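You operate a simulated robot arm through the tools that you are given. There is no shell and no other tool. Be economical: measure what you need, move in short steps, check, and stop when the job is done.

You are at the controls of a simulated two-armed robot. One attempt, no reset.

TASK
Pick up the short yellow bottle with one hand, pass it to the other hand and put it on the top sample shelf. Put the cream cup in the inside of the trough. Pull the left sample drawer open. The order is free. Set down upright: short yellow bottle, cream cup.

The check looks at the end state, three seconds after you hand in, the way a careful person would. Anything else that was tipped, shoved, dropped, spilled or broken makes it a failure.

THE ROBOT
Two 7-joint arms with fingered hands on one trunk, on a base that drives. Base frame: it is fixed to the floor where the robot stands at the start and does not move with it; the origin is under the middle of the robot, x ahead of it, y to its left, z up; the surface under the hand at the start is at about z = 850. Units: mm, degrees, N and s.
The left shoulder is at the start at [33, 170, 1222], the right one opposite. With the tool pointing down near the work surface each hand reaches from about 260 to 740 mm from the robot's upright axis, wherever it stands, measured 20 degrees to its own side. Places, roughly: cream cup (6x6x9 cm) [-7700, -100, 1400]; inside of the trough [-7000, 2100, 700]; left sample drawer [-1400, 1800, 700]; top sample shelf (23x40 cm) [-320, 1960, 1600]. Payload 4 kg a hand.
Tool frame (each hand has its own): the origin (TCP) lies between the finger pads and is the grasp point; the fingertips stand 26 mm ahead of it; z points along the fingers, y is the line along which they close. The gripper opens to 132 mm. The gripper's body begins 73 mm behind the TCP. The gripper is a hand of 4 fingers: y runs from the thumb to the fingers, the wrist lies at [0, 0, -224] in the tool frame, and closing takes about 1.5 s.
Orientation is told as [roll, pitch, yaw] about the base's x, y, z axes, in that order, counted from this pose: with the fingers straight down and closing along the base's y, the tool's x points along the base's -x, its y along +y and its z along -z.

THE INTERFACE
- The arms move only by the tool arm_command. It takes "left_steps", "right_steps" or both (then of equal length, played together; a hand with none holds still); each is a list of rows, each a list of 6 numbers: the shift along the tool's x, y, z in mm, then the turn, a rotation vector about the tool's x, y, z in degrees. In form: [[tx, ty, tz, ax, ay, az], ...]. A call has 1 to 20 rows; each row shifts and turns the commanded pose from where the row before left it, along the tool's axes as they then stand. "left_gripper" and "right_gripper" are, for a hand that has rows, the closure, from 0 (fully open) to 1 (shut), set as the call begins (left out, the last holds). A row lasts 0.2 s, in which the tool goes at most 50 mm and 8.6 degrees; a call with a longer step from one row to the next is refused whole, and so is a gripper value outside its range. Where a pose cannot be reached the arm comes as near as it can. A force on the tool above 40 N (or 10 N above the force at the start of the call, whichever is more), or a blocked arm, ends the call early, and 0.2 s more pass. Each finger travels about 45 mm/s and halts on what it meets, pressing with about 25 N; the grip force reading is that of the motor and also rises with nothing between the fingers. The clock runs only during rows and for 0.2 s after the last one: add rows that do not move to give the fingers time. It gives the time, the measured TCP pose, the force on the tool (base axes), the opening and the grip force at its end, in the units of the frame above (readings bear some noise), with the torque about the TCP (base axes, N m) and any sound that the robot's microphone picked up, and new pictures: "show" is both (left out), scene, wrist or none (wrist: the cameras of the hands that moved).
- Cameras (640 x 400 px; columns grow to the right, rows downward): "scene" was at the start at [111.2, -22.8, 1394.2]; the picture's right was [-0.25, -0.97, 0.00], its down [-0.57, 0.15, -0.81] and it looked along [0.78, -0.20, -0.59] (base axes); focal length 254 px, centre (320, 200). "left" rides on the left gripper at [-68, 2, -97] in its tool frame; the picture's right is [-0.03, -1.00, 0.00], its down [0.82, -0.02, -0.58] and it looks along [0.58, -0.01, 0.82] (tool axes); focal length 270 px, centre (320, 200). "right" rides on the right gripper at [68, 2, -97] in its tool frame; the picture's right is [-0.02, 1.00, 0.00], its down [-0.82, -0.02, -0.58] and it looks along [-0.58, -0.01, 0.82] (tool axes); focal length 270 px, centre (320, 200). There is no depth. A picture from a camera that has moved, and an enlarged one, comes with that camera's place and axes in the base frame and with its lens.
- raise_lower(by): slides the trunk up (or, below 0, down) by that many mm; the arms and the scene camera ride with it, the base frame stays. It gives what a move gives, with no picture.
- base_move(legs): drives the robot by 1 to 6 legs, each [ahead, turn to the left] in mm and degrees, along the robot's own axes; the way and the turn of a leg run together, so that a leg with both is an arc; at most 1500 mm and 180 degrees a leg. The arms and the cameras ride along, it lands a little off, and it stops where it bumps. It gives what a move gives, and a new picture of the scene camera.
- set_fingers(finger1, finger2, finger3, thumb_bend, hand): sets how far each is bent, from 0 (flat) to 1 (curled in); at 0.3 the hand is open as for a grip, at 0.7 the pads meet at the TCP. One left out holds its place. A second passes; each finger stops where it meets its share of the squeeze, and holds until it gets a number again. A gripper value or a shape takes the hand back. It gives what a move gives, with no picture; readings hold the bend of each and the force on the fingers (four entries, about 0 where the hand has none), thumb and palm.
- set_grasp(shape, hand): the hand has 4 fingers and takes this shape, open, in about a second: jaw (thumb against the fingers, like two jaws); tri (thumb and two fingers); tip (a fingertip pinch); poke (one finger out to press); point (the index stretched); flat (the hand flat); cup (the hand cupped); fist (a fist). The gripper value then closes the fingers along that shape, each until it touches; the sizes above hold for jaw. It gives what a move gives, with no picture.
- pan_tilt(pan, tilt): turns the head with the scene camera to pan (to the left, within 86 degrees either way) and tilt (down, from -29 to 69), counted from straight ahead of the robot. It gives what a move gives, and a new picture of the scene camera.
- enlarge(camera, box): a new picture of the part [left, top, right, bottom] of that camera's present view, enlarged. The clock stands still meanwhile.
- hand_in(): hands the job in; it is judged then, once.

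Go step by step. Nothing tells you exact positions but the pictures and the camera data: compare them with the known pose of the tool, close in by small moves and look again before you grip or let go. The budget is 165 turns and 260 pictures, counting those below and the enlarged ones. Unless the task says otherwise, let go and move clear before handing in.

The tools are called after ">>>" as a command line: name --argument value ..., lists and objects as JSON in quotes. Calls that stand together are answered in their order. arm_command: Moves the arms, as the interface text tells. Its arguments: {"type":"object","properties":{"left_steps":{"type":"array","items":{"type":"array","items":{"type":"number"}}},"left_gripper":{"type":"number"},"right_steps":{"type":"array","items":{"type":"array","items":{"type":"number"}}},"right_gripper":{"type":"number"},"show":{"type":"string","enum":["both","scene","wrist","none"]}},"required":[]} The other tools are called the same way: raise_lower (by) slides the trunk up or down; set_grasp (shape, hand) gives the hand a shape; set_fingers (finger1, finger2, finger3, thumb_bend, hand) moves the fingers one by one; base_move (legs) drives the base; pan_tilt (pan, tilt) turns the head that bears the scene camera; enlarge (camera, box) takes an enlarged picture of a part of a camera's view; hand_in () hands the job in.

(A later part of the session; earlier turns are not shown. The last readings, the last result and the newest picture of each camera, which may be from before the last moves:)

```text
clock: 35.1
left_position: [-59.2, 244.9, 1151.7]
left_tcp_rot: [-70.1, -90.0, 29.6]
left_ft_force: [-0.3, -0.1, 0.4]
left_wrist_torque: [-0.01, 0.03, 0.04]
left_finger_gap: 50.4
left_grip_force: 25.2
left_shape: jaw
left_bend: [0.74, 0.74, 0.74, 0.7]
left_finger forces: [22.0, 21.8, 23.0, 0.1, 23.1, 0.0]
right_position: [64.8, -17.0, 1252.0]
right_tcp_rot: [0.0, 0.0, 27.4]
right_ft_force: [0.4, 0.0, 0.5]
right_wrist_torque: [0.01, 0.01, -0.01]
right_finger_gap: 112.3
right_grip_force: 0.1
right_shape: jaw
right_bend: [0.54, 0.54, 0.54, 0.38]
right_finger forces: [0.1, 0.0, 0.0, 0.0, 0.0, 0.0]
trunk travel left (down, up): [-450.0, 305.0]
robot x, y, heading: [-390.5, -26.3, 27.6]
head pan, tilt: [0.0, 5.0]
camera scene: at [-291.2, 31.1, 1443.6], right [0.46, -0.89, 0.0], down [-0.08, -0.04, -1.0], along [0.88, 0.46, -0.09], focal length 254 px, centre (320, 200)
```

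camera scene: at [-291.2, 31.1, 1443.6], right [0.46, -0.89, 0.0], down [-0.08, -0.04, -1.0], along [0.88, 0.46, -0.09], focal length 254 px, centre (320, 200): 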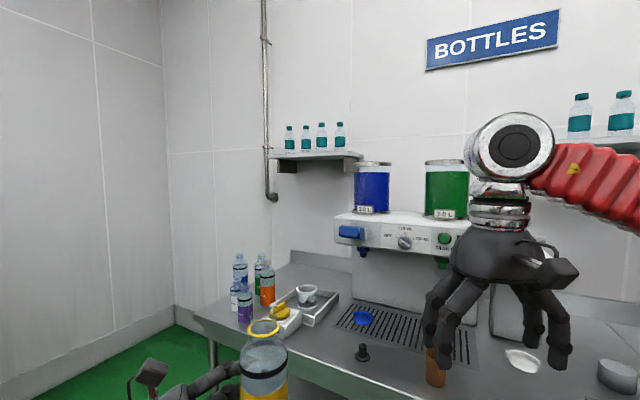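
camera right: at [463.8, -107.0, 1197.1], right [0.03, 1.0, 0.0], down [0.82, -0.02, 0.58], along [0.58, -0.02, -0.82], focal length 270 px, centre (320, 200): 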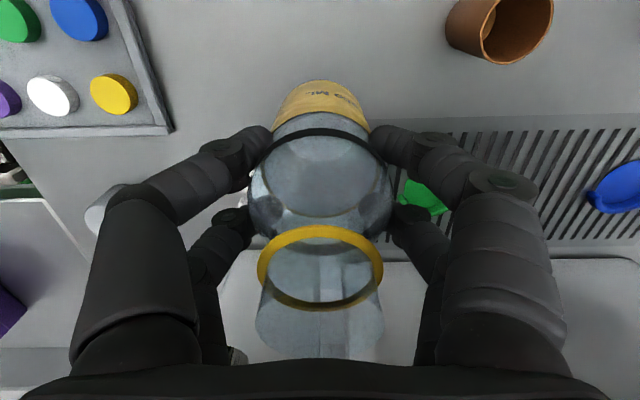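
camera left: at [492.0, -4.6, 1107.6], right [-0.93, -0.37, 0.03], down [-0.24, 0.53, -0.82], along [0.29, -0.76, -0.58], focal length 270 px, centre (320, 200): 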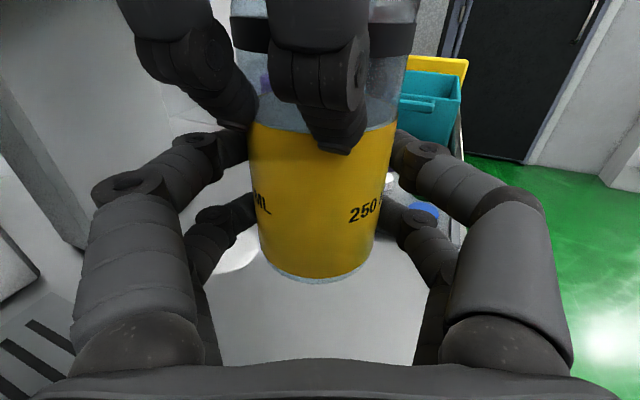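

The turn was blocked at 28° by something not in view. I'll look on both sides.

>>> pan_tilt --pan 86 --tilt 45

>>> pan_tilt --pan -86 --tilt 45

```text
clock: 36.8
left_position: [-59.6, 244.0, 1153.5]
left_tcp_rot: [-56.0, -90.1, 15.6]
left_ft_force: [-0.4, 0.2, 0.0]
left_wrist_torque: [0.05, 0.02, 0.0]
left_finger_gap: 50.3
left_grip_force: 24.8
left_shape: jaw
left_bend: [0.74, 0.74, 0.74, 0.7]
left_finger forces: [22.1, 21.7, 23.0, 0.0, 23.2, 0.0]
right_position: [65.1, -18.2, 1252.0]
right_tcp_rot: [-0.1, 0.0, 27.4]
right_ft_force: [0.6, 0.2, -0.5]
right_wrist_torque: [-0.02, -0.04, 0.0]
right_finger_gap: 112.1
right_grip_force: 0.1
right_shape: jaw
right_bend: [0.54, 0.54, 0.54, 0.38]
right_finger forces: [0.0, 0.0, 0.0, 0.0, 0.0, 0.0]
trunk travel left (down, up): [-450.0, 305.0]
robot x, y, heading: [-398.5, -22.4, 27.5]
head pan, tilt: [85.9, 45.0]
camera scene: at [-405.1, 63.2, 1380.7], right [0.92, 0.4, 0.0], down [0.28, -0.65, -0.71], along [-0.28, 0.65, -0.71], focal length 254 px, centre (320, 200)
```

scene: 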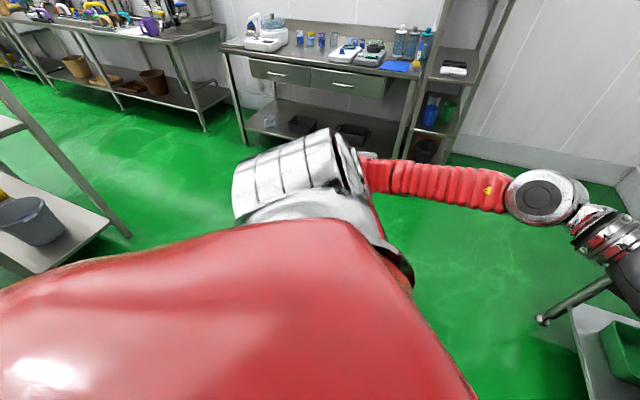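

```text
clock: 39.4
left_position: [-60.3, 244.1, 1151.8]
left_tcp_rot: [-57.8, -90.0, 17.2]
left_ft_force: [0.8, -0.5, 0.3]
left_wrist_torque: [-0.01, -0.01, 0.0]
left_finger_gap: 50.3
left_grip_force: 24.8
left_shape: jaw
left_bend: [0.74, 0.74, 0.74, 0.7]
left_finger forces: [22.0, 21.7, 23.0, 0.0, 23.1, 0.0]
right_position: [65.7, -17.2, 1250.9]
right_tcp_rot: [0.0, 0.1, 27.4]
right_ft_force: [0.7, -0.2, -0.8]
right_wrist_torque: [-0.01, 0.0, 0.02]
right_finger_gap: 112.2
right_grip_force: 0.0
right_shape: jaw
right_bend: [0.54, 0.54, 0.54, 0.38]
right_finger forces: [0.0, 0.0, 0.0, 0.1, 0.1, 0.0]
trunk travel left (down, up): [-450.0, 305.0]
robot x, y, heading: [-399.3, -21.0, 27.4]
head pan, tilt: [-85.9, 45.0]
camera scene: at [-330.1, -80.6, 1380.7], right [-0.85, -0.52, 0.0], down [-0.37, 0.6, -0.71], along [0.37, -0.6, -0.71], focal length 254 px, centre (320, 200)
```

scene: 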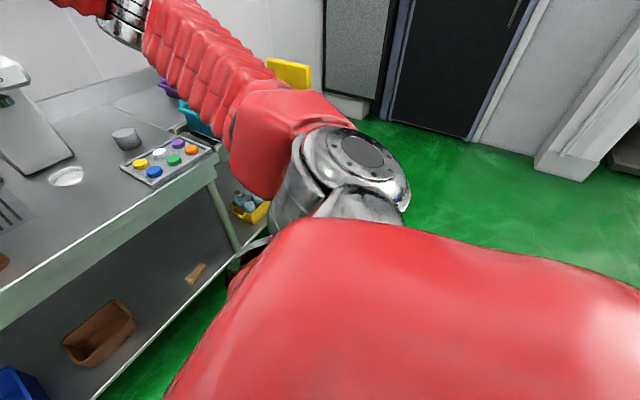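

Nothing near on the left or right, so the rear of the base must have met something behind. I'll go forward 200 mm and turn on there.

>>> base_move --legs '[[200, 0], [0, 62]]'

```text
clock: 42.7
left_position: [-69.0, 474.1, 1152.8]
left_tcp_rot: [112.1, -89.8, -121.3]
left_ft_force: [-0.5, 1.1, -0.4]
left_wrist_torque: [-0.02, -0.03, 0.01]
left_finger_gap: 50.0
left_grip_force: 25.3
left_shape: jaw
left_bend: [0.74, 0.74, 0.74, 0.7]
left_finger forces: [22.1, 21.8, 22.7, 0.1, 23.0, 0.0]
right_position: [173.1, 316.8, 1252.9]
right_tcp_rot: [0.0, 0.1, 58.8]
right_ft_force: [-0.2, 0.0, -0.5]
right_wrist_torque: [-0.01, -0.01, 0.01]
right_finger_gap: 112.1
right_grip_force: 0.1
right_shape: jaw
right_bend: [0.54, 0.54, 0.54, 0.38]
right_finger forces: [0.0, 0.1, 0.0, 0.0, 0.0, 0.0]
trunk travel left (down, up): [-450.0, 305.0]
robot x, y, heading: [-195.1, 51.8, 59.7]
head pan, tilt: [-85.9, 45.0]
stopped in leg 2: the robot was blocked; the commanded pose is now the measured one
camera scene: at [-109.7, 44.1, 1380.8], right [-0.44, -0.9, 0.0], down [-0.63, 0.31, -0.71], along [0.64, -0.31, -0.71], focal length 254 px, centre (320, 200)
```

scene: 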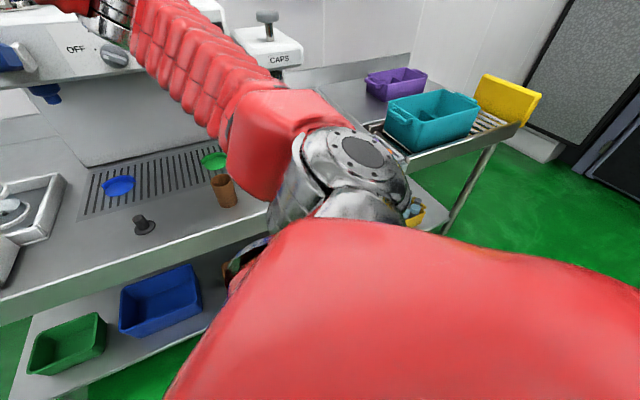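

Blocked again at 60°. I'll look to the left and behind from here.

>>> pan_tilt --pan 86 --tilt 35

>>> pan_tilt --pan 0 --tilt 60

```text
clock: 45.3
left_position: [-67.2, 471.9, 1154.6]
left_tcp_rot: [87.0, -89.9, -96.2]
left_ft_force: [-0.1, -0.2, -0.2]
left_wrist_torque: [-0.01, -0.03, -0.01]
left_finger_gap: 50.2
left_grip_force: 25.6
left_shape: jaw
left_bend: [0.74, 0.74, 0.74, 0.7]
left_finger forces: [22.0, 21.8, 22.8, 0.0, 23.0, 0.0]
right_position: [175.8, 314.6, 1252.1]
right_tcp_rot: [0.1, 0.0, 58.7]
right_ft_force: [-0.3, 0.6, -0.8]
right_wrist_torque: [0.02, -0.01, -0.02]
right_finger_gap: 112.5
right_grip_force: 0.0
right_shape: jaw
right_bend: [0.54, 0.54, 0.54, 0.38]
right_finger forces: [0.1, 0.1, 0.0, 0.0, 0.1, 0.1]
trunk travel left (down, up): [-450.0, 305.0]
robot x, y, heading: [-192.9, 55.2, 59.7]
head pan, tilt: [85.9, 35.0]
camera scene: at [-253.8, 128.2, 1395.5], right [0.56, 0.83, 0.0], down [0.47, -0.32, -0.82], along [-0.68, 0.46, -0.57], focal length 254 px, centre (320, 200)
```

scene: 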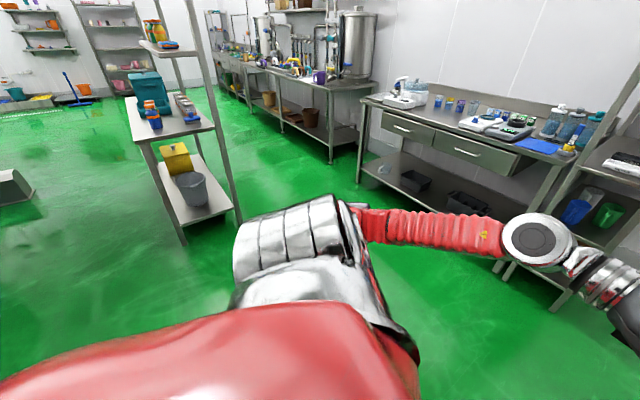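

```text
clock: 46.9
left_position: [-67.0, 472.3, 1154.0]
left_tcp_rot: [87.9, -89.8, -96.9]
left_ft_force: [0.5, 0.7, 0.1]
left_wrist_torque: [-0.03, 0.01, 0.0]
left_finger_gap: 50.3
left_grip_force: 24.6
left_shape: jaw
left_bend: [0.74, 0.74, 0.74, 0.7]
left_finger forces: [22.0, 21.7, 22.8, 0.0, 23.0, 0.0]
right_position: [174.1, 315.4, 1252.0]
right_tcp_rot: [0.1, 0.1, 58.8]
right_ft_force: [-0.8, 0.0, -0.1]
right_wrist_torque: [-0.02, -0.01, 0.02]
right_finger_gap: 112.4
right_grip_force: 0.1
right_shape: jaw
right_bend: [0.54, 0.54, 0.54, 0.38]
right_finger forces: [0.1, 0.0, 0.0, 0.0, 0.1, 0.1]
trunk travel left (down, up): [-450.0, 305.0]
robot x, y, heading: [-196.7, 57.0, 59.8]
head pan, tilt: [0.0, 60.0]
camera scene: at [-147.5, 136.1, 1361.2], right [0.86, -0.5, 0.0], down [-0.44, -0.75, -0.5], along [0.25, 0.43, -0.87], focal length 254 px, centre (320, 200)
```

scene: 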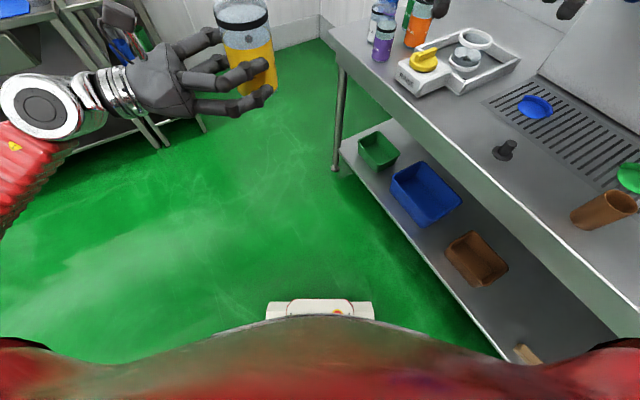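

Everything visible is clear, so the block must be behind on the right (both poses fit a face at about y ≈ −490). A forward arc takes me away from it.

>>> base_move --legs '[[200, 0], [200, 31]]'

```text
clock: 50.2
left_position: [-160.3, 835.1, 1152.2]
left_tcp_rot: [61.8, -90.1, -39.1]
left_ft_force: [0.5, 0.4, -0.8]
left_wrist_torque: [-0.01, -0.04, -0.05]
left_finger_gap: 50.1
left_grip_force: 24.7
left_shape: jaw
left_bend: [0.74, 0.74, 0.74, 0.7]
left_finger forces: [21.7, 21.6, 22.6, 0.0, 22.7, 0.1]
right_position: [129.2, 830.3, 1251.6]
right_tcp_rot: [0.0, 0.2, 90.6]
right_ft_force: [0.1, -0.2, -0.4]
right_wrist_torque: [-0.02, 0.01, -0.01]
right_finger_gap: 112.2
right_grip_force: 0.1
right_shape: jaw
right_bend: [0.54, 0.54, 0.54, 0.38]
right_finger forces: [0.0, 0.1, 0.0, 0.0, 0.1, 0.0]
trunk travel left (down, up): [-450.0, 305.0]
robot x, y, heading: [-22.4, 415.2, 91.3]
head pan, tilt: [0.0, 60.0]
camera scene: at [-28.3, 509.3, 1361.1], right [1.0, 0.02, 0.0], down [0.02, -0.87, -0.5], along [-0.01, 0.5, -0.87], focal length 254 px, centre (320, 200)
```

scene: 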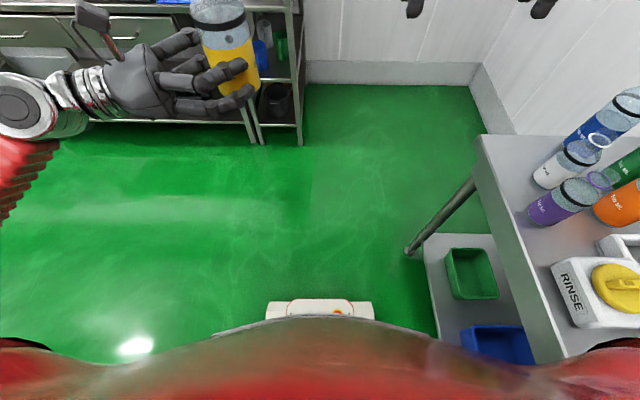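

Turned. Now raise the trunk and look at the top of the rack.

>>> raise_lower --by 300

>>> pan_tilt --pan 10 --tilt 12

>>> enlarge --camera "scene" --box '[200, 100, 400, 225]'

```text
clock: 53.2
left_position: [-160.3, 833.7, 1453.8]
left_tcp_rot: [76.1, -90.0, -53.3]
left_ft_force: [-0.5, -0.4, -0.2]
left_wrist_torque: [0.01, 0.03, 0.01]
left_finger_gap: 49.5
left_grip_force: 24.8
left_shape: jaw
left_bend: [0.74, 0.74, 0.74, 0.7]
left_finger forces: [22.1, 22.0, 22.9, 0.1, 23.1, 0.1]
right_position: [129.3, 828.7, 1552.0]
right_tcp_rot: [0.0, 0.1, 90.6]
right_ft_force: [-0.4, 0.2, 0.6]
right_wrist_torque: [-0.03, -0.02, -0.02]
right_finger_gap: 112.1
right_grip_force: 0.1
right_shape: jaw
right_bend: [0.54, 0.54, 0.54, 0.38]
right_finger forces: [0.1, 0.0, 0.0, 0.1, 0.0, 0.0]
trunk travel left (down, up): [-750.0, 5.0]
robot x, y, heading: [-24.7, 410.4, 91.2]
head pan, tilt: [0.0, 60.0]
```

```text
clock: 54.4
left_position: [-158.8, 833.8, 1454.4]
left_tcp_rot: [77.3, -89.8, -54.7]
left_ft_force: [0.2, -0.3, -0.8]
left_wrist_torque: [0.03, 0.02, 0.0]
left_finger_gap: 49.8
left_grip_force: 25.2
left_shape: jaw
left_bend: [0.74, 0.74, 0.74, 0.7]
left_finger forces: [22.1, 22.0, 22.8, 0.0, 23.0, 0.0]
right_position: [129.5, 828.8, 1552.8]
right_tcp_rot: [0.2, 0.1, 90.6]
right_ft_force: [-0.6, -0.7, -0.7]
right_wrist_torque: [0.0, 0.01, 0.01]
right_finger_gap: 112.3
right_grip_force: 0.1
right_shape: jaw
right_bend: [0.54, 0.54, 0.54, 0.38]
right_finger forces: [0.1, 0.0, 0.0, 0.1, 0.0, 0.1]
trunk travel left (down, up): [-750.0, 5.0]
robot x, y, heading: [-25.5, 415.0, 91.0]
head pan, tilt: [10.0, 12.0]
camera scene: at [-43.6, 514.8, 1732.9], right [0.98, 0.19, 0.0], down [0.04, -0.21, -0.98], along [-0.19, 0.96, -0.21], focal length 254 px, centre (320, 200)
```

scene: 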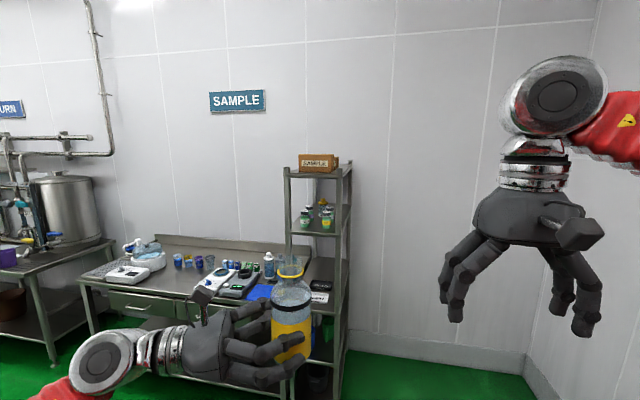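

```text
3.20 times, centred on (300, 162) of scene
camera zoom: at [-43.6, 514.8, 1732.9], right [0.98, 0.19, 0.0], down [0.04, -0.21, -0.98], along [-0.19, 0.96, -0.21], focal length 813 px, centre (384, 320)
```

zoom: 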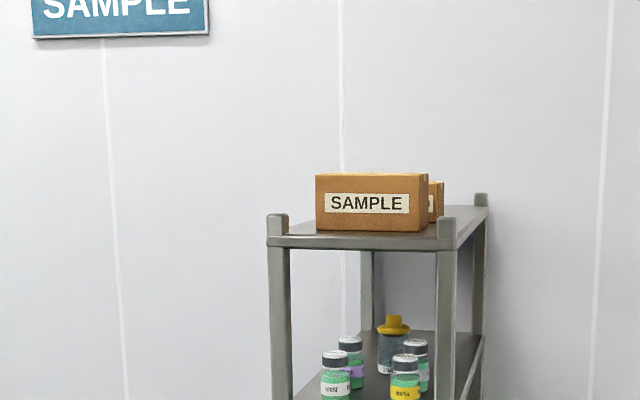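

Two "SAMPLE" boxes stand on the top shelf, front edge near y ≈ 1680. I'll drive nearer and a bit to the left to see the free room.

>>> base_move --legs '[[0, 14], [600, 0], [0, -15]]'

>>> pan_tilt --pan 8 --tilt 20

```text
clock: 59.7
left_position: [-310.8, 1411.7, 1453.5]
left_tcp_rot: [90.8, -89.8, -69.0]
left_ft_force: [-0.2, -0.6, 0.4]
left_wrist_torque: [0.04, 0.0, -0.02]
left_finger_gap: 49.5
left_grip_force: 25.0
left_shape: jaw
left_bend: [0.74, 0.74, 0.74, 0.7]
left_finger forces: [21.6, 21.6, 22.6, 0.0, 22.6, 0.0]
right_position: [-20.3, 1403.0, 1552.8]
right_tcp_rot: [0.0, 0.1, 89.7]
right_ft_force: [0.0, -0.2, -0.5]
right_wrist_torque: [0.02, 0.01, 0.01]
right_finger_gap: 111.8
right_grip_force: 0.2
right_shape: jaw
right_bend: [0.54, 0.54, 0.54, 0.38]
right_finger forces: [0.0, 0.0, 0.1, 0.0, 0.1, 0.0]
trunk travel left (down, up): [-750.0, 5.0]
robot x, y, heading: [-196.6, 990.7, 90.3]
head pan, tilt: [10.0, 12.0]
camera scene: at [-215.6, 1091.3, 1733.1], right [0.98, 0.18, 0.0], down [0.04, -0.2, -0.98], along [-0.17, 0.96, -0.21], focal length 254 px, centre (320, 200)
```

scene: 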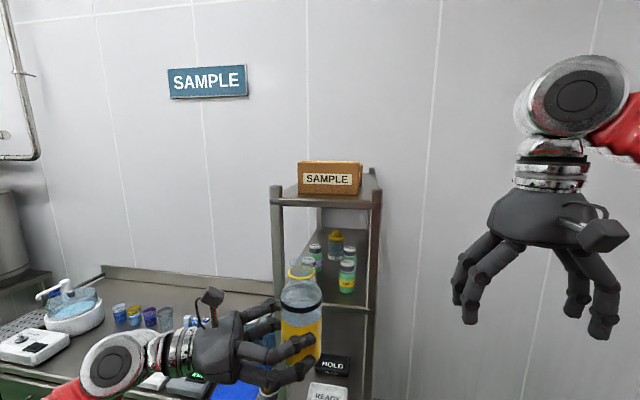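

```text
clock: 60.4
left_position: [-308.7, 1413.6, 1454.8]
left_tcp_rot: [53.8, -89.7, -32.1]
left_ft_force: [-0.9, 0.0, -0.6]
left_wrist_torque: [0.03, 0.0, -0.02]
left_finger_gap: 49.5
left_grip_force: 24.4
left_shape: jaw
left_bend: [0.74, 0.74, 0.74, 0.7]
left_finger forces: [22.0, 21.8, 22.8, 0.0, 22.9, 0.0]
right_position: [-19.0, 1404.5, 1553.4]
right_tcp_rot: [0.2, 0.2, 89.7]
right_ft_force: [0.7, -0.9, 0.3]
right_wrist_torque: [0.01, 0.05, 0.03]
right_finger_gap: 112.2
right_grip_force: 0.0
right_shape: jaw
right_bend: [0.54, 0.54, 0.54, 0.38]
right_finger forces: [0.1, 0.1, 0.1, 0.1, 0.1, 0.0]
trunk travel left (down, up): [-750.0, 5.0]
robot x, y, heading: [-198.9, 989.1, 90.3]
head pan, tilt: [8.0, 20.0]
camera scene: at [-210.2, 1093.7, 1720.0], right [0.99, 0.14, 0.0], down [0.05, -0.34, -0.94], along [-0.13, 0.93, -0.34], focal length 254 px, centre (320, 200)
```

scene: 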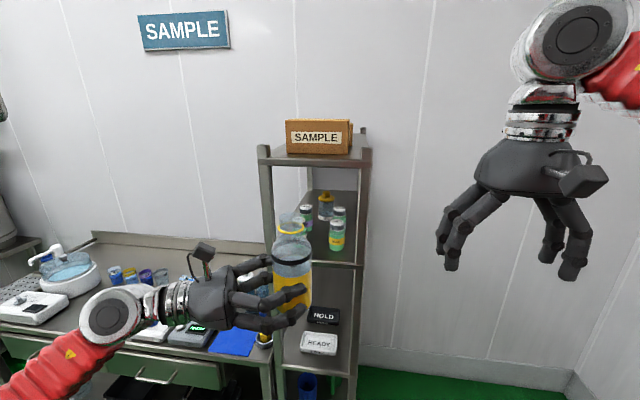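

Zooming in on the top shelf.

>>> enlarge --camera "scene" --box '[240, 100, 400, 200]'

>>> enlarge --camera "left" --box '[0, 0, 640, 400]'

```text
4.00 times, centred on (320, 150) of scene
camera zoom: at [-210.2, 1093.7, 1720.0], right [0.99, 0.14, 0.0], down [0.05, -0.34, -0.94], along [-0.13, 0.93, -0.34], focal length 1016 px, centre (320, 400)
```

zoom: 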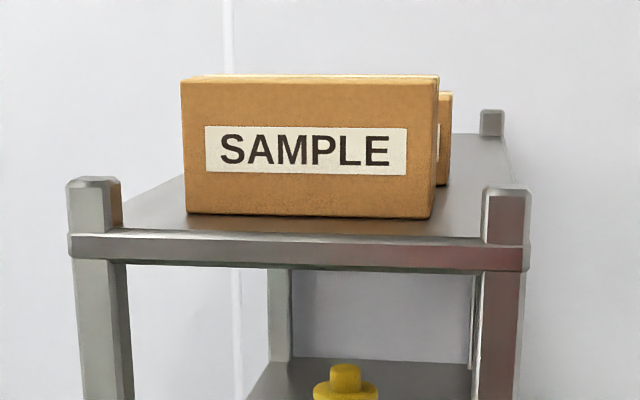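

```text
1.00 times, centred on (320, 200) of left (not enlarged: the box is as wide or as high as the picture)
camera zoom: at [-398.7, 1380.4, 1523.2], right [0.37, -0.93, 0.02], down [-0.53, -0.23, -0.81], along [0.76, 0.29, -0.58], focal length 270 px, centre (320, 200)
```

zoom: 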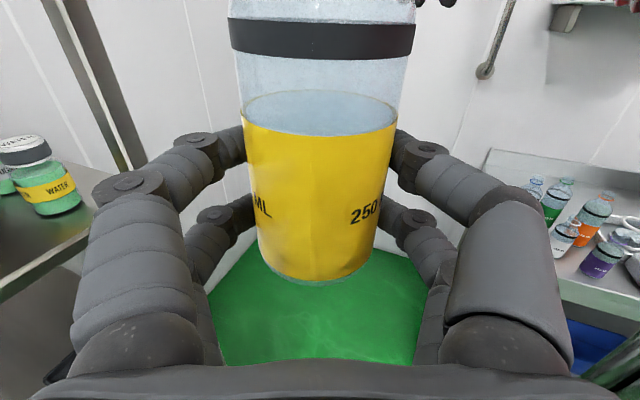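

The strip in front of the box seems only about 70 mm deep, so I want a view from above. I'll raise the right hand and use its camera.

>>> arm_command --right_steps '[[0, 0, -38, 0, 0, 0], [0, 0, -38, 0, 0, 0], [0, 0, -38, 0, 0, 0], [0, 0, -38, 0, 0, 0], [0, 0, -36, 0, 0, 0], [-28, 32, 0, 0, 0, 0], [-28, 32, 0, 0, 0, 0], [-28, 32, 0, 0, 0, 0], [-28, 32, 0, 0, 0, 0], [0, 0, 0, 0, 0, 0]]' --show "wrist"

```text
clock: 62.6
left_position: [-307.9, 1412.5, 1456.8]
left_tcp_rot: [67.1, -89.8, -45.3]
left_ft_force: [0.4, 0.1, -0.3]
left_wrist_torque: [-0.03, 0.03, -0.01]
left_finger_gap: 49.5
left_grip_force: 24.8
left_shape: jaw
left_bend: [0.74, 0.74, 0.74, 0.7]
left_finger forces: [22.0, 21.7, 22.7, 0.0, 22.8, 0.1]
right_position: [-134.7, 1500.3, 1729.2]
right_tcp_rot: [0.3, -0.1, 89.7]
right_ft_force: [0.4, -0.7, 0.8]
right_wrist_torque: [0.04, 0.01, -0.01]
right_finger_gap: 112.0
right_grip_force: 0.0
right_shape: jaw
right_bend: [0.54, 0.54, 0.54, 0.38]
right_finger forces: [0.1, 0.0, 0.0, 0.0, 0.0, 0.1]
right hand out of reach, approached as far as the arm can: row 9
trunk travel left (down, up): [-750.0, 5.0]
robot x, y, heading: [-198.2, 991.3, 90.4]
head pan, tilt: [8.0, 20.0]
camera right: at [-135.7, 1429.8, 1826.4], right [-1.0, 0.03, 0.0], down [0.03, 0.82, 0.58], along [0.01, 0.58, -0.82], focal length 270 px, centre (320, 200)
```

right: 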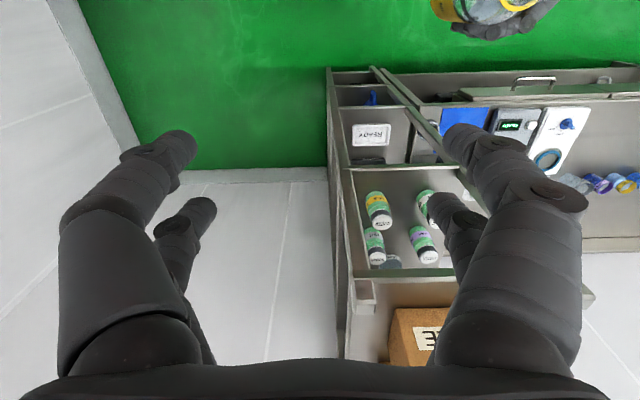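

The picture is upside down and the shelf is at its lower rim; I'll tilt the right hand forward 32° and shift it 80 mm left.

>>> arm_command --right_steps '[[0, 0, 0, 0, -8, 0], [0, 0, 0, 0, -8, 0], [0, 0, 0, 0, -8, 0], [0, 0, 0, 0, -8, 0], [0, 40, 0, 0, 0, 0], [0, 40, 0, 0, 0, 0], [0, 0, 0, 0, 0, 0]]' --show "wrist"

```text
clock: 64.2
left_position: [-309.5, 1413.2, 1455.1]
left_tcp_rot: [75.4, -89.8, -53.6]
left_ft_force: [0.3, -0.7, -0.7]
left_wrist_torque: [0.01, 0.01, 0.04]
left_finger_gap: 49.3
left_grip_force: 25.1
left_shape: jaw
left_bend: [0.74, 0.74, 0.74, 0.7]
left_finger forces: [22.0, 21.6, 22.6, 0.0, 22.8, 0.0]
right_position: [-217.1, 1496.5, 1733.2]
right_tcp_rot: [0.3, -32.0, 89.6]
right_ft_force: [-0.2, -0.7, -0.5]
right_wrist_torque: [0.0, 0.03, -0.01]
right_finger_gap: 112.0
right_grip_force: 0.0
right_shape: jaw
right_bend: [0.54, 0.54, 0.54, 0.38]
right_finger forces: [0.0, 0.1, 0.1, 0.1, 0.1, 0.0]
trunk travel left (down, up): [-750.0, 5.0]
robot x, y, heading: [-197.4, 992.1, 90.0]
head pan, tilt: [8.0, 20.0]
camera right: at [-217.9, 1385.9, 1779.4], right [-1.0, 0.03, 0.02], down [0.03, 0.39, 0.92], along [0.02, 0.92, -0.39], focal length 270 px, centre (320, 200)
```

right: 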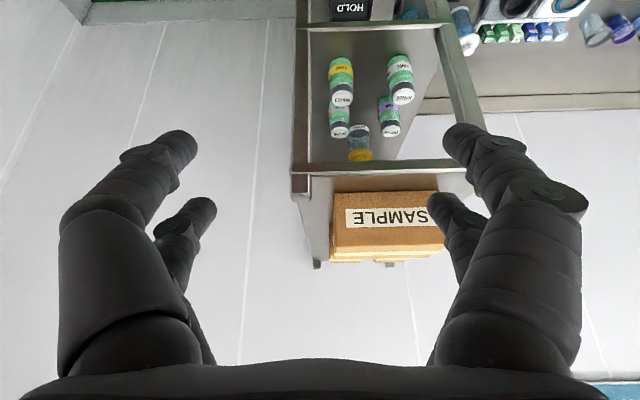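

>>> enlarge --camera "right" --box '[270, 150, 490, 288]'

```text
2.90 times, centred on (380, 219) of right
camera zoom: at [-217.9, 1385.9, 1779.4], right [-1.0, 0.03, 0.02], down [0.03, 0.39, 0.92], along [0.02, 0.92, -0.39], focal length 783 px, centre (146, 145)
```

zoom: 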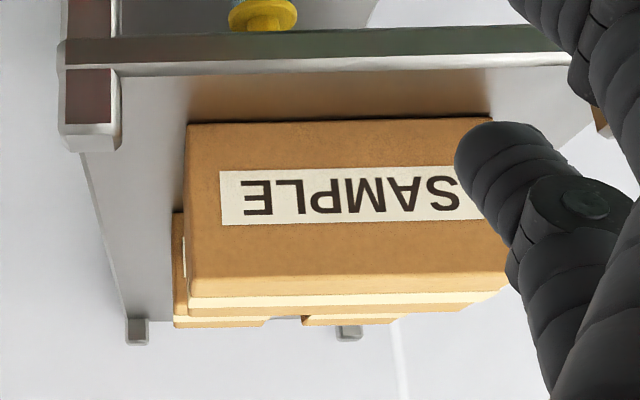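

The front strip is about 70 mm deep and 230 mm wide between the posts; the 62 mm bottle fits, entering from the front with the fingers closing along x. I'll move the right hand away to the right, then raise and advance the left hand.

>>> arm_command --right_steps '[[0, -45, 0, 0, 0, 0], [0, -45, 0, 0, 0, 0], [0, -45, 0, 0, 0, 0], [0, -45, 0, 0, 0, 0], [0, -45, 0, 0, 0, 0], [0, 0, 0, 0, 0, 0]]' --show "none"

>>> arm_command --left_steps '[[-28, 19, 8, 0, 0, 0], [-28, 19, 8, 0, 0, 0], [-28, 19, 8, 0, 0, 0], [-28, 19, 8, 0, 0, 0], [-28, 19, 8, 0, 0, 0], [-28, 19, 8, 0, 0, 0], [-28, 19, 8, 0, 0, 0], [0, 0, 0, 0, 0, 0]]' --show "scene"

```text
clock: 65.6
left_position: [-311.8, 1414.5, 1454.2]
left_tcp_rot: [101.7, -89.8, -79.7]
left_ft_force: [-0.8, -0.7, -1.1]
left_wrist_torque: [0.02, 0.06, -0.03]
left_finger_gap: 49.7
left_grip_force: 25.3
left_shape: jaw
left_bend: [0.74, 0.74, 0.74, 0.7]
left_finger forces: [21.9, 21.6, 22.7, 0.1, 22.8, 0.1]
right_position: [7.8, 1497.5, 1729.9]
right_tcp_rot: [-0.1, -31.8, 89.7]
right_ft_force: [-0.8, 0.7, -0.4]
right_wrist_torque: [-0.01, -0.01, 0.02]
right_finger_gap: 112.1
right_grip_force: 0.1
right_shape: jaw
right_bend: [0.54, 0.54, 0.54, 0.38]
right_finger forces: [0.0, 0.0, 0.0, 0.0, 0.0, 0.0]
trunk travel left (down, up): [-750.0, 5.0]
robot x, y, heading: [-199.5, 991.7, 90.0]
head pan, tilt: [8.0, 20.0]
```

```text
clock: 67.4
left_position: [-307.3, 1556.1, 1652.5]
left_tcp_rot: [82.0, -89.8, -60.1]
left_ft_force: [-1.0, -0.3, -0.1]
left_wrist_torque: [-0.01, -0.02, -0.05]
left_finger_gap: 49.4
left_grip_force: 24.8
left_shape: jaw
left_bend: [0.74, 0.74, 0.74, 0.7]
left_finger forces: [21.6, 21.6, 22.5, 0.0, 22.5, 0.0]
right_position: [8.3, 1498.0, 1729.8]
right_tcp_rot: [0.1, -31.9, 89.7]
right_ft_force: [-0.7, -0.3, -0.4]
right_wrist_torque: [0.01, 0.01, -0.02]
right_finger_gap: 112.2
right_grip_force: 0.0
right_shape: jaw
right_bend: [0.54, 0.54, 0.54, 0.38]
right_finger forces: [0.0, 0.0, 0.0, 0.0, 0.1, 0.0]
trunk travel left (down, up): [-750.0, 5.0]
robot x, y, heading: [-195.9, 987.9, 90.3]
head pan, tilt: [8.0, 20.0]
camera scene: at [-212.6, 1093.1, 1720.0], right [0.99, 0.14, 0.0], down [0.05, -0.34, -0.94], along [-0.13, 0.93, -0.34], focal length 254 px, centre (320, 200)
```

scene: 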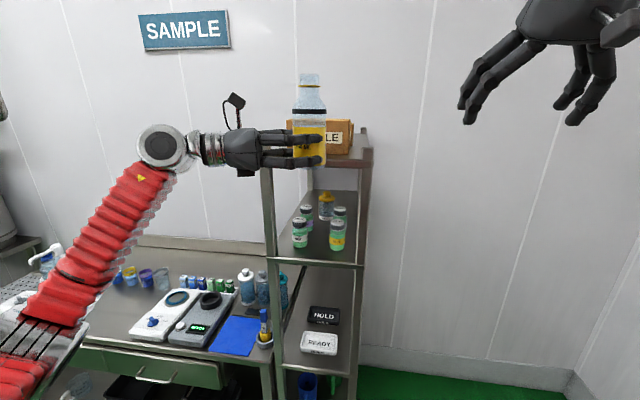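

Now turn the left hand so that it points straight at the shelf.

>>> arm_command --left_steps '[[0, 0, 0, -8.5, 0, 0], [0, 0, 0, -8.5, 0, 0], [0, 0, 0, -8.5, 0, 0], [0, 0, 0, -8.5, 0, 0], [0, 0, 0, -8.5, 0, 0], [0, 0, 0, -8.5, 0, 0], [0, 0, 0, -8.5, 0, 0], [0, 0, 0, -8.5, 0, 0], [0, 0, 0, 0, 0, 0]]' --show "both"

```text
clock: 69.4
left_position: [-308.4, 1558.2, 1650.1]
left_tcp_rot: [163.1, -89.9, -73.2]
left_ft_force: [-0.8, -0.4, 0.3]
left_wrist_torque: [-0.03, 0.01, 0.01]
left_finger_gap: 49.2
left_grip_force: 24.6
left_shape: jaw
left_bend: [0.74, 0.74, 0.74, 0.7]
left_finger forces: [21.6, 21.7, 22.4, 0.0, 22.4, 0.0]
right_position: [8.8, 1499.2, 1729.2]
right_tcp_rot: [0.1, -31.9, 89.6]
right_ft_force: [-0.5, -0.1, -0.5]
right_wrist_torque: [0.02, -0.01, 0.0]
right_finger_gap: 112.1
right_grip_force: 0.0
right_shape: jaw
right_bend: [0.54, 0.54, 0.54, 0.38]
right_finger forces: [0.0, 0.1, 0.1, 0.0, 0.1, 0.0]
trunk travel left (down, up): [-750.0, 5.0]
robot x, y, heading: [-198.1, 991.8, 90.3]
head pan, tilt: [8.0, 20.0]
camera scene: at [-212.5, 1094.7, 1719.8], right [0.99, 0.14, 0.0], down [0.05, -0.34, -0.94], along [-0.13, 0.93, -0.34], focal length 254 px, centre (320, 200)
camera left: at [-309.7, 1462.9, 1718.3], right [1.0, 0.0, 0.02], down [0.02, -0.58, -0.82], along [0.01, 0.82, -0.58], focal length 270 px, centre (320, 200)
```

scene: 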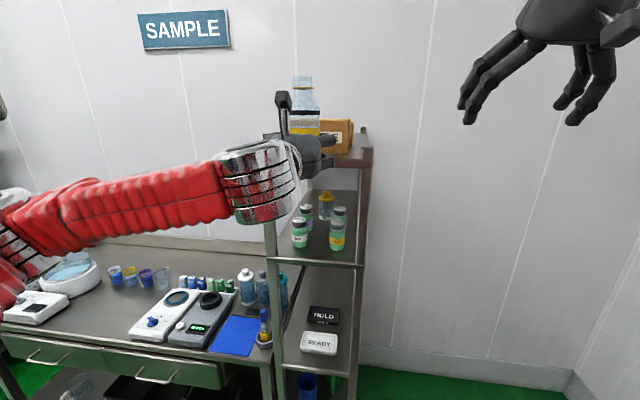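
left: 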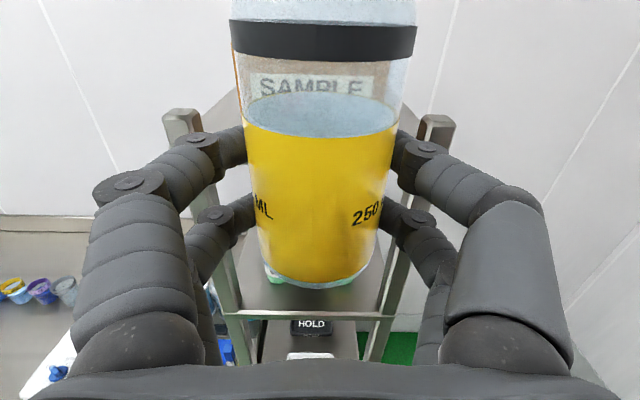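

The hand faces the shelf; its centre is about 10 mm to the left. I'll advance 160 mm with the bottle base about 30 mm above the shelf and check against the rim and box.

>>> arm_command --left_steps '[[-5, 4, 0, 0, 0, 0], [-5, 4, 30, 0, 0, 0], [0, 0, 40, 0, 0, 0], [0, 0, 40, 0, 0, 0], [0, 0, 30, 0, 0, 0], [0, 0, 20, 0, 0, 0], [0, 0, 0, 0, 0, 0]]' --show "both"

>>> enlarge --camera "scene" --box '[240, 60, 400, 190]'

```text
clock: 71.0
left_position: [-314.6, 1716.4, 1660.9]
left_tcp_rot: [153.7, -89.8, -63.9]
left_ft_force: [0.2, -0.1, 0.1]
left_wrist_torque: [-0.03, -0.01, -0.02]
left_finger_gap: 49.1
left_grip_force: 24.6
left_shape: jaw
left_bend: [0.74, 0.74, 0.74, 0.7]
left_finger forces: [21.6, 21.5, 22.5, 0.0, 22.3, 0.1]
right_position: [8.5, 1496.6, 1728.9]
right_tcp_rot: [0.1, -32.0, 89.6]
right_ft_force: [-0.9, -0.2, 0.3]
right_wrist_torque: [0.0, 0.0, -0.01]
right_finger_gap: 112.0
right_grip_force: 0.0
right_shape: jaw
right_bend: [0.54, 0.54, 0.54, 0.38]
right_finger forces: [0.1, 0.0, 0.0, 0.1, 0.0, 0.1]
trunk travel left (down, up): [-750.0, 5.0]
robot x, y, heading: [-195.1, 991.9, 90.1]
head pan, tilt: [8.0, 20.0]
camera scene: at [-212.5, 1093.3, 1720.0], right [0.99, 0.14, 0.0], down [0.05, -0.34, -0.94], along [-0.13, 0.93, -0.34], focal length 254 px, centre (320, 200)
camera left: at [-316.3, 1620.3, 1729.6], right [1.0, 0.0, 0.02], down [0.02, -0.58, -0.82], along [0.02, 0.82, -0.58], focal length 270 px, centre (320, 200)
```

scene: 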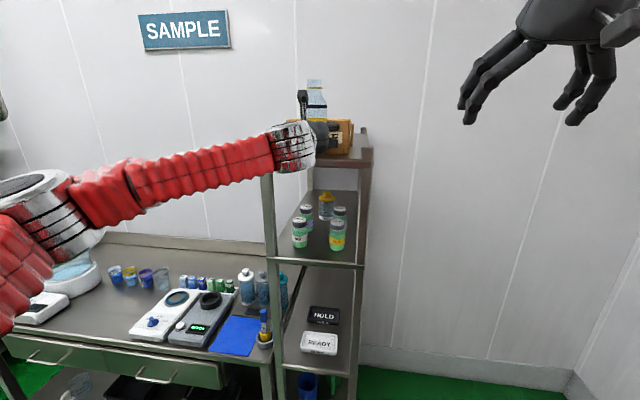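
left: 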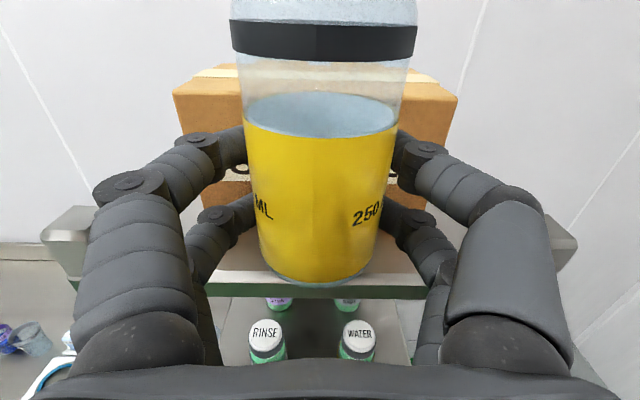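

```text
3.08 times, centred on (320, 125) of scene
camera zoom: at [-212.5, 1093.3, 1720.0], right [0.99, 0.14, 0.0], down [0.05, -0.34, -0.94], along [-0.13, 0.93, -0.34], focal length 781 px, centre (320, 431)
```

zoom: 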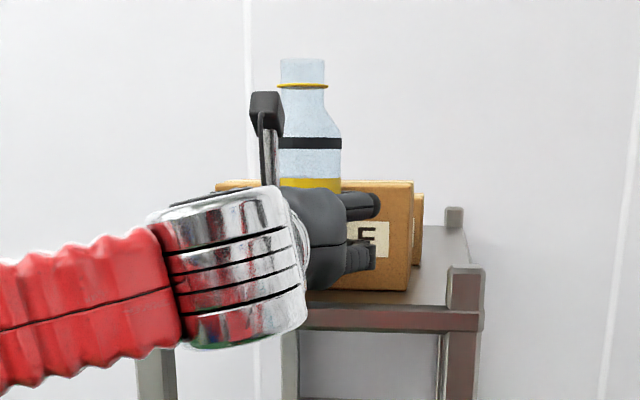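

Very good view in the left camera: rim, strip and box. Enlarging.

>>> enlarge --camera "left" --box '[160, 130, 480, 330]'

```text
2.00 times, centred on (320, 230) of left
camera zoom: at [-316.3, 1620.3, 1729.6], right [1.0, 0.0, 0.02], down [0.02, -0.58, -0.82], along [0.02, 0.82, -0.58], focal length 541 px, centre (320, 140)
```

zoom: 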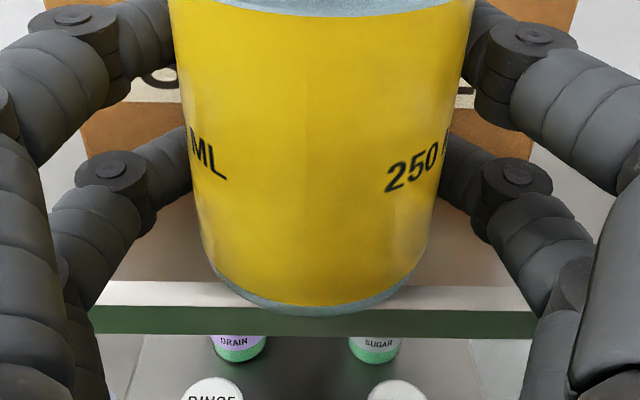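

Rim is at y ≈ 1723, box front ≈ 1795, shelf top ≈ 1595; the bottle centre is about 1727 now and should be 1760. Going 25 mm forward and 15 mm down, then look.

>>> arm_command --left_steps '[[0, 0, 13, 0, 0, 0], [5, 0, 12, 0, 0, 0], [10, 0, 0, 0, 0, 0], [0, 0, 0, 0, 0, 0]]' --show "none"

>>> enlarge --camera "left" --box '[160, 130, 480, 330]'

>>> enlarge --camera "scene" --box '[240, 60, 400, 190]'

```text
clock: 72.0
left_position: [-313.2, 1743.6, 1646.1]
left_tcp_rot: [155.7, -89.7, -65.8]
left_ft_force: [-0.5, -1.1, 1.1]
left_wrist_torque: [0.03, -0.02, -0.04]
left_finger_gap: 49.1
left_grip_force: 25.0
left_shape: jaw
left_bend: [0.74, 0.74, 0.74, 0.7]
left_finger forces: [21.8, 21.6, 22.5, 0.0, 22.6, 0.0]
right_position: [8.8, 1498.7, 1729.2]
right_tcp_rot: [0.1, -31.9, 89.7]
right_ft_force: [0.2, 0.3, -0.2]
right_wrist_torque: [0.0, -0.01, 0.02]
right_finger_gap: 112.1
right_grip_force: 0.1
right_shape: jaw
right_bend: [0.54, 0.54, 0.54, 0.38]
right_finger forces: [0.0, 0.0, 0.0, 0.1, 0.0, 0.0]
trunk travel left (down, up): [-750.0, 5.0]
robot x, y, heading: [-195.5, 990.0, 90.0]
head pan, tilt: [8.0, 20.0]
```

```text
2.00 times, centred on (320, 230) of left
camera zoom: at [-314.9, 1646.9, 1714.3], right [1.0, 0.0, 0.02], down [0.02, -0.58, -0.82], along [0.02, 0.82, -0.58], focal length 541 px, centre (320, 140)
```

zoom: 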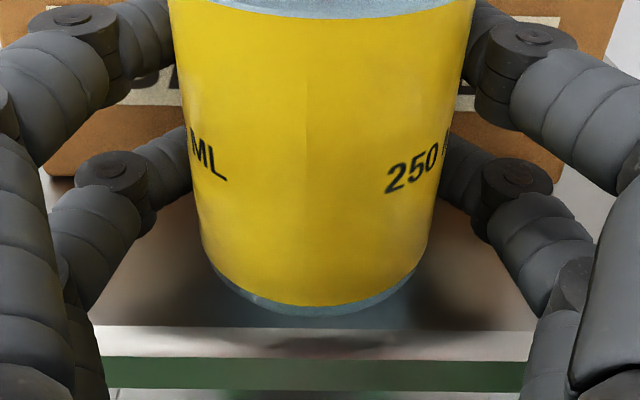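

```text
3.08 times, centred on (320, 125) of scene
camera zoom: at [-212.0, 1094.0, 1719.9], right [0.99, 0.14, 0.0], down [0.05, -0.34, -0.94], along [-0.13, 0.93, -0.34], focal length 781 px, centre (320, 431)
```

zoom: 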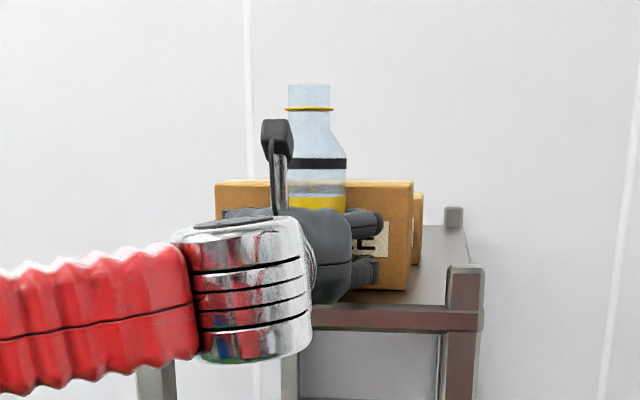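

The bottle is 19 mm above the shelf; 5 mm more forward gives the centre at 1759. Then lowering gently.

>>> arm_command --left_steps '[[0, 0, 4, 0, 0, 0], [5, 0, 0, 0, 0, 0], [5, 0, 0, 0, 0, 0], [3, 0, 0, 0, 0, 0], [0, 0, 0, 0, 0, 0]]' --show "none"

>>> enlarge --camera "left" --box '[160, 130, 480, 330]'

```text
clock: 73.2
left_position: [-315.7, 1746.1, 1637.8]
left_tcp_rot: [176.1, -89.5, -86.3]
left_ft_force: [0.0, 7.4, 20.7]
left_wrist_torque: [0.35, -0.08, 0.01]
left_finger_gap: 48.9
left_grip_force: 25.4
left_shape: jaw
left_bend: [0.74, 0.74, 0.74, 0.7]
left_finger forces: [23.1, 22.0, 23.6, 0.1, 22.7, 0.0]
right_position: [7.9, 1497.3, 1729.6]
right_tcp_rot: [0.1, -32.0, 89.6]
right_ft_force: [0.3, -1.6, 0.3]
right_wrist_torque: [-0.01, 0.01, -0.02]
right_finger_gap: 112.3
right_grip_force: 0.1
right_shape: jaw
right_bend: [0.54, 0.54, 0.54, 0.38]
right_finger forces: [0.1, 0.1, 0.0, 0.0, 0.1, 0.1]
trunk travel left (down, up): [-750.0, 5.0]
robot x, y, heading: [-198.9, 993.5, 90.3]
head pan, tilt: [8.0, 20.0]
```

```text
2.00 times, centred on (320, 230) of left
camera zoom: at [-316.0, 1649.6, 1705.5], right [1.0, 0.0, 0.02], down [0.02, -0.57, -0.82], along [0.02, 0.82, -0.57], focal length 541 px, centre (320, 140)
```

zoom: 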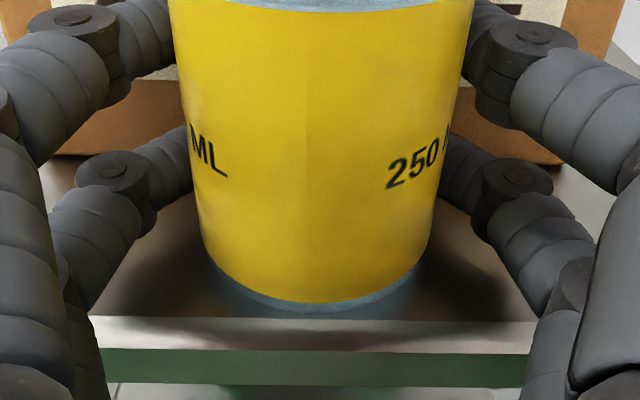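

Contact with the shelf (≈20 N). I'll ease the command up 3 mm and see what remains before letting go.

>>> arm_command --left_steps '[[-3, 0, 0, 0, 0, 0], [0, 0, 0, 0, 0, 0], [0, 0, 0, 0, 0, 0]]' --show "none"

>>> enlarge --camera "left" --box '[240, 230, 400, 330]'

```text
clock: 74.0
left_position: [-313.9, 1745.6, 1638.6]
left_tcp_rot: [156.9, -89.9, -67.0]
left_ft_force: [0.0, 3.5, 16.4]
left_wrist_torque: [0.34, -0.09, -0.01]
left_finger_gap: 48.8
left_grip_force: 25.0
left_shape: jaw
left_bend: [0.74, 0.74, 0.74, 0.7]
left_finger forces: [22.3, 21.8, 23.3, 0.0, 22.4, 0.1]
right_position: [8.7, 1497.1, 1730.5]
right_tcp_rot: [0.1, -32.0, 89.6]
right_ft_force: [0.6, -0.1, 0.9]
right_wrist_torque: [0.02, -0.02, -0.02]
right_finger_gap: 112.4
right_grip_force: 0.1
right_shape: jaw
right_bend: [0.54, 0.54, 0.54, 0.38]
right_finger forces: [0.0, 0.0, 0.0, 0.0, 0.0, 0.0]
trunk travel left (down, up): [-750.0, 5.0]
robot x, y, heading: [-196.4, 991.8, 90.3]
head pan, tilt: [8.0, 20.0]
```

```text
4.00 times, centred on (320, 280) of left
camera zoom: at [-315.8, 1648.8, 1706.0], right [1.0, 0.0, 0.02], down [0.02, -0.57, -0.82], along [0.02, 0.82, -0.57], focal length 1081 px, centre (320, -120)
```

zoom: 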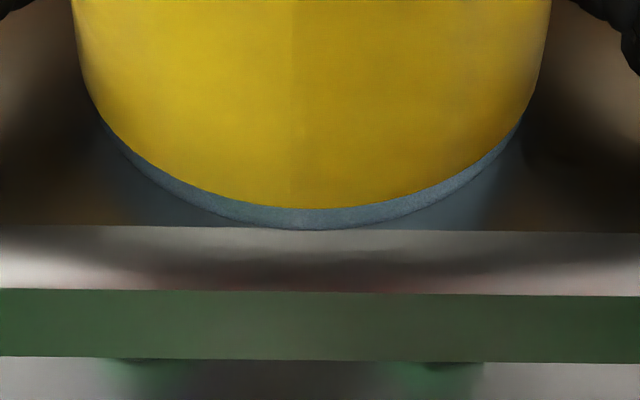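

The torque shows the contact is under the bottle's base. Easing a bit more, then releasing.

>>> arm_command --left_steps '[[-3, 0, 0, 0, 0, 0], [0, 0, 0, 0, 0, 0], [0, 0, 0, 0, 0, 0]]' --show "none"

```text
clock: 74.8
left_position: [-315.3, 1746.8, 1638.8]
left_tcp_rot: [100.4, -89.8, -10.5]
left_ft_force: [0.6, -1.5, 4.5]
left_wrist_torque: [0.1, -0.1, -0.07]
left_finger_gap: 49.0
left_grip_force: 25.1
left_shape: jaw
left_bend: [0.74, 0.74, 0.74, 0.7]
left_finger forces: [21.9, 21.4, 22.8, 0.1, 22.6, 0.0]
right_position: [8.2, 1499.2, 1729.5]
right_tcp_rot: [0.0, -31.8, 89.7]
right_ft_force: [-0.2, 0.4, 0.7]
right_wrist_torque: [-0.03, -0.01, 0.02]
right_finger_gap: 112.2
right_grip_force: 0.0
right_shape: jaw
right_bend: [0.54, 0.54, 0.54, 0.38]
right_finger forces: [0.1, 0.1, 0.0, 0.0, 0.0, 0.0]
trunk travel left (down, up): [-750.0, 5.0]
robot x, y, heading: [-197.2, 991.9, 90.1]
head pan, tilt: [8.0, 20.0]
```

Load is nearly zero. Opening the left hand.

>>> arm_command --left_steps '[[0, 0, 0, 0, 0, 0], [0, 0, 0, 0, 0, 0], [0, 0, 0, 0, 0, 0], [0, 0, 0, 0, 0, 0], [0, 0, 0, 0, 0, 0], [0, 0, 0, 0, 0, 0]]' --left_gripper 0.15 --show "wrist"

```text
clock: 76.2
left_position: [-314.9, 1745.9, 1639.2]
left_tcp_rot: [147.8, -89.9, -58.0]
left_ft_force: [0.4, -0.1, -0.4]
left_wrist_torque: [0.01, -0.01, 0.01]
left_finger_gap: 111.9
left_grip_force: 0.1
left_shape: jaw
left_bend: [0.54, 0.54, 0.54, 0.38]
left_finger forces: [0.0, 0.1, 0.0, 0.1, 0.0, 0.0]
right_position: [9.2, 1498.5, 1729.4]
right_tcp_rot: [0.1, -31.9, 89.7]
right_ft_force: [0.2, -0.3, -0.5]
right_wrist_torque: [0.0, -0.03, 0.02]
right_finger_gap: 111.9
right_grip_force: 0.1
right_shape: jaw
right_bend: [0.54, 0.54, 0.54, 0.38]
right_finger forces: [0.0, 0.1, 0.0, 0.0, 0.0, 0.0]
trunk travel left (down, up): [-750.0, 5.0]
robot x, y, heading: [-196.5, 993.4, 90.6]
head pan, tilt: [8.0, 20.0]
camera left: at [-316.5, 1650.5, 1707.8], right [1.0, 0.0, 0.02], down [0.02, -0.58, -0.82], along [0.02, 0.82, -0.58], focal length 270 px, centre (320, 200)
```

left: 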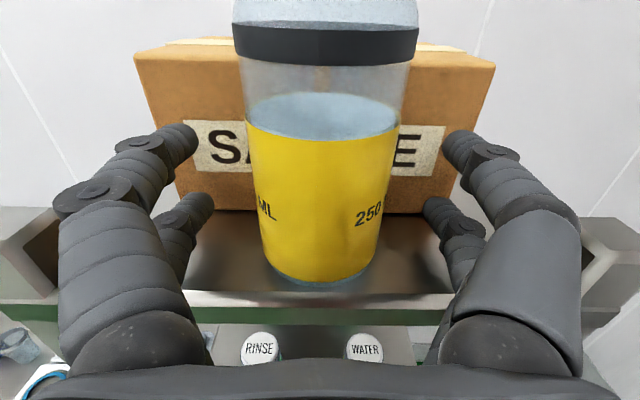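

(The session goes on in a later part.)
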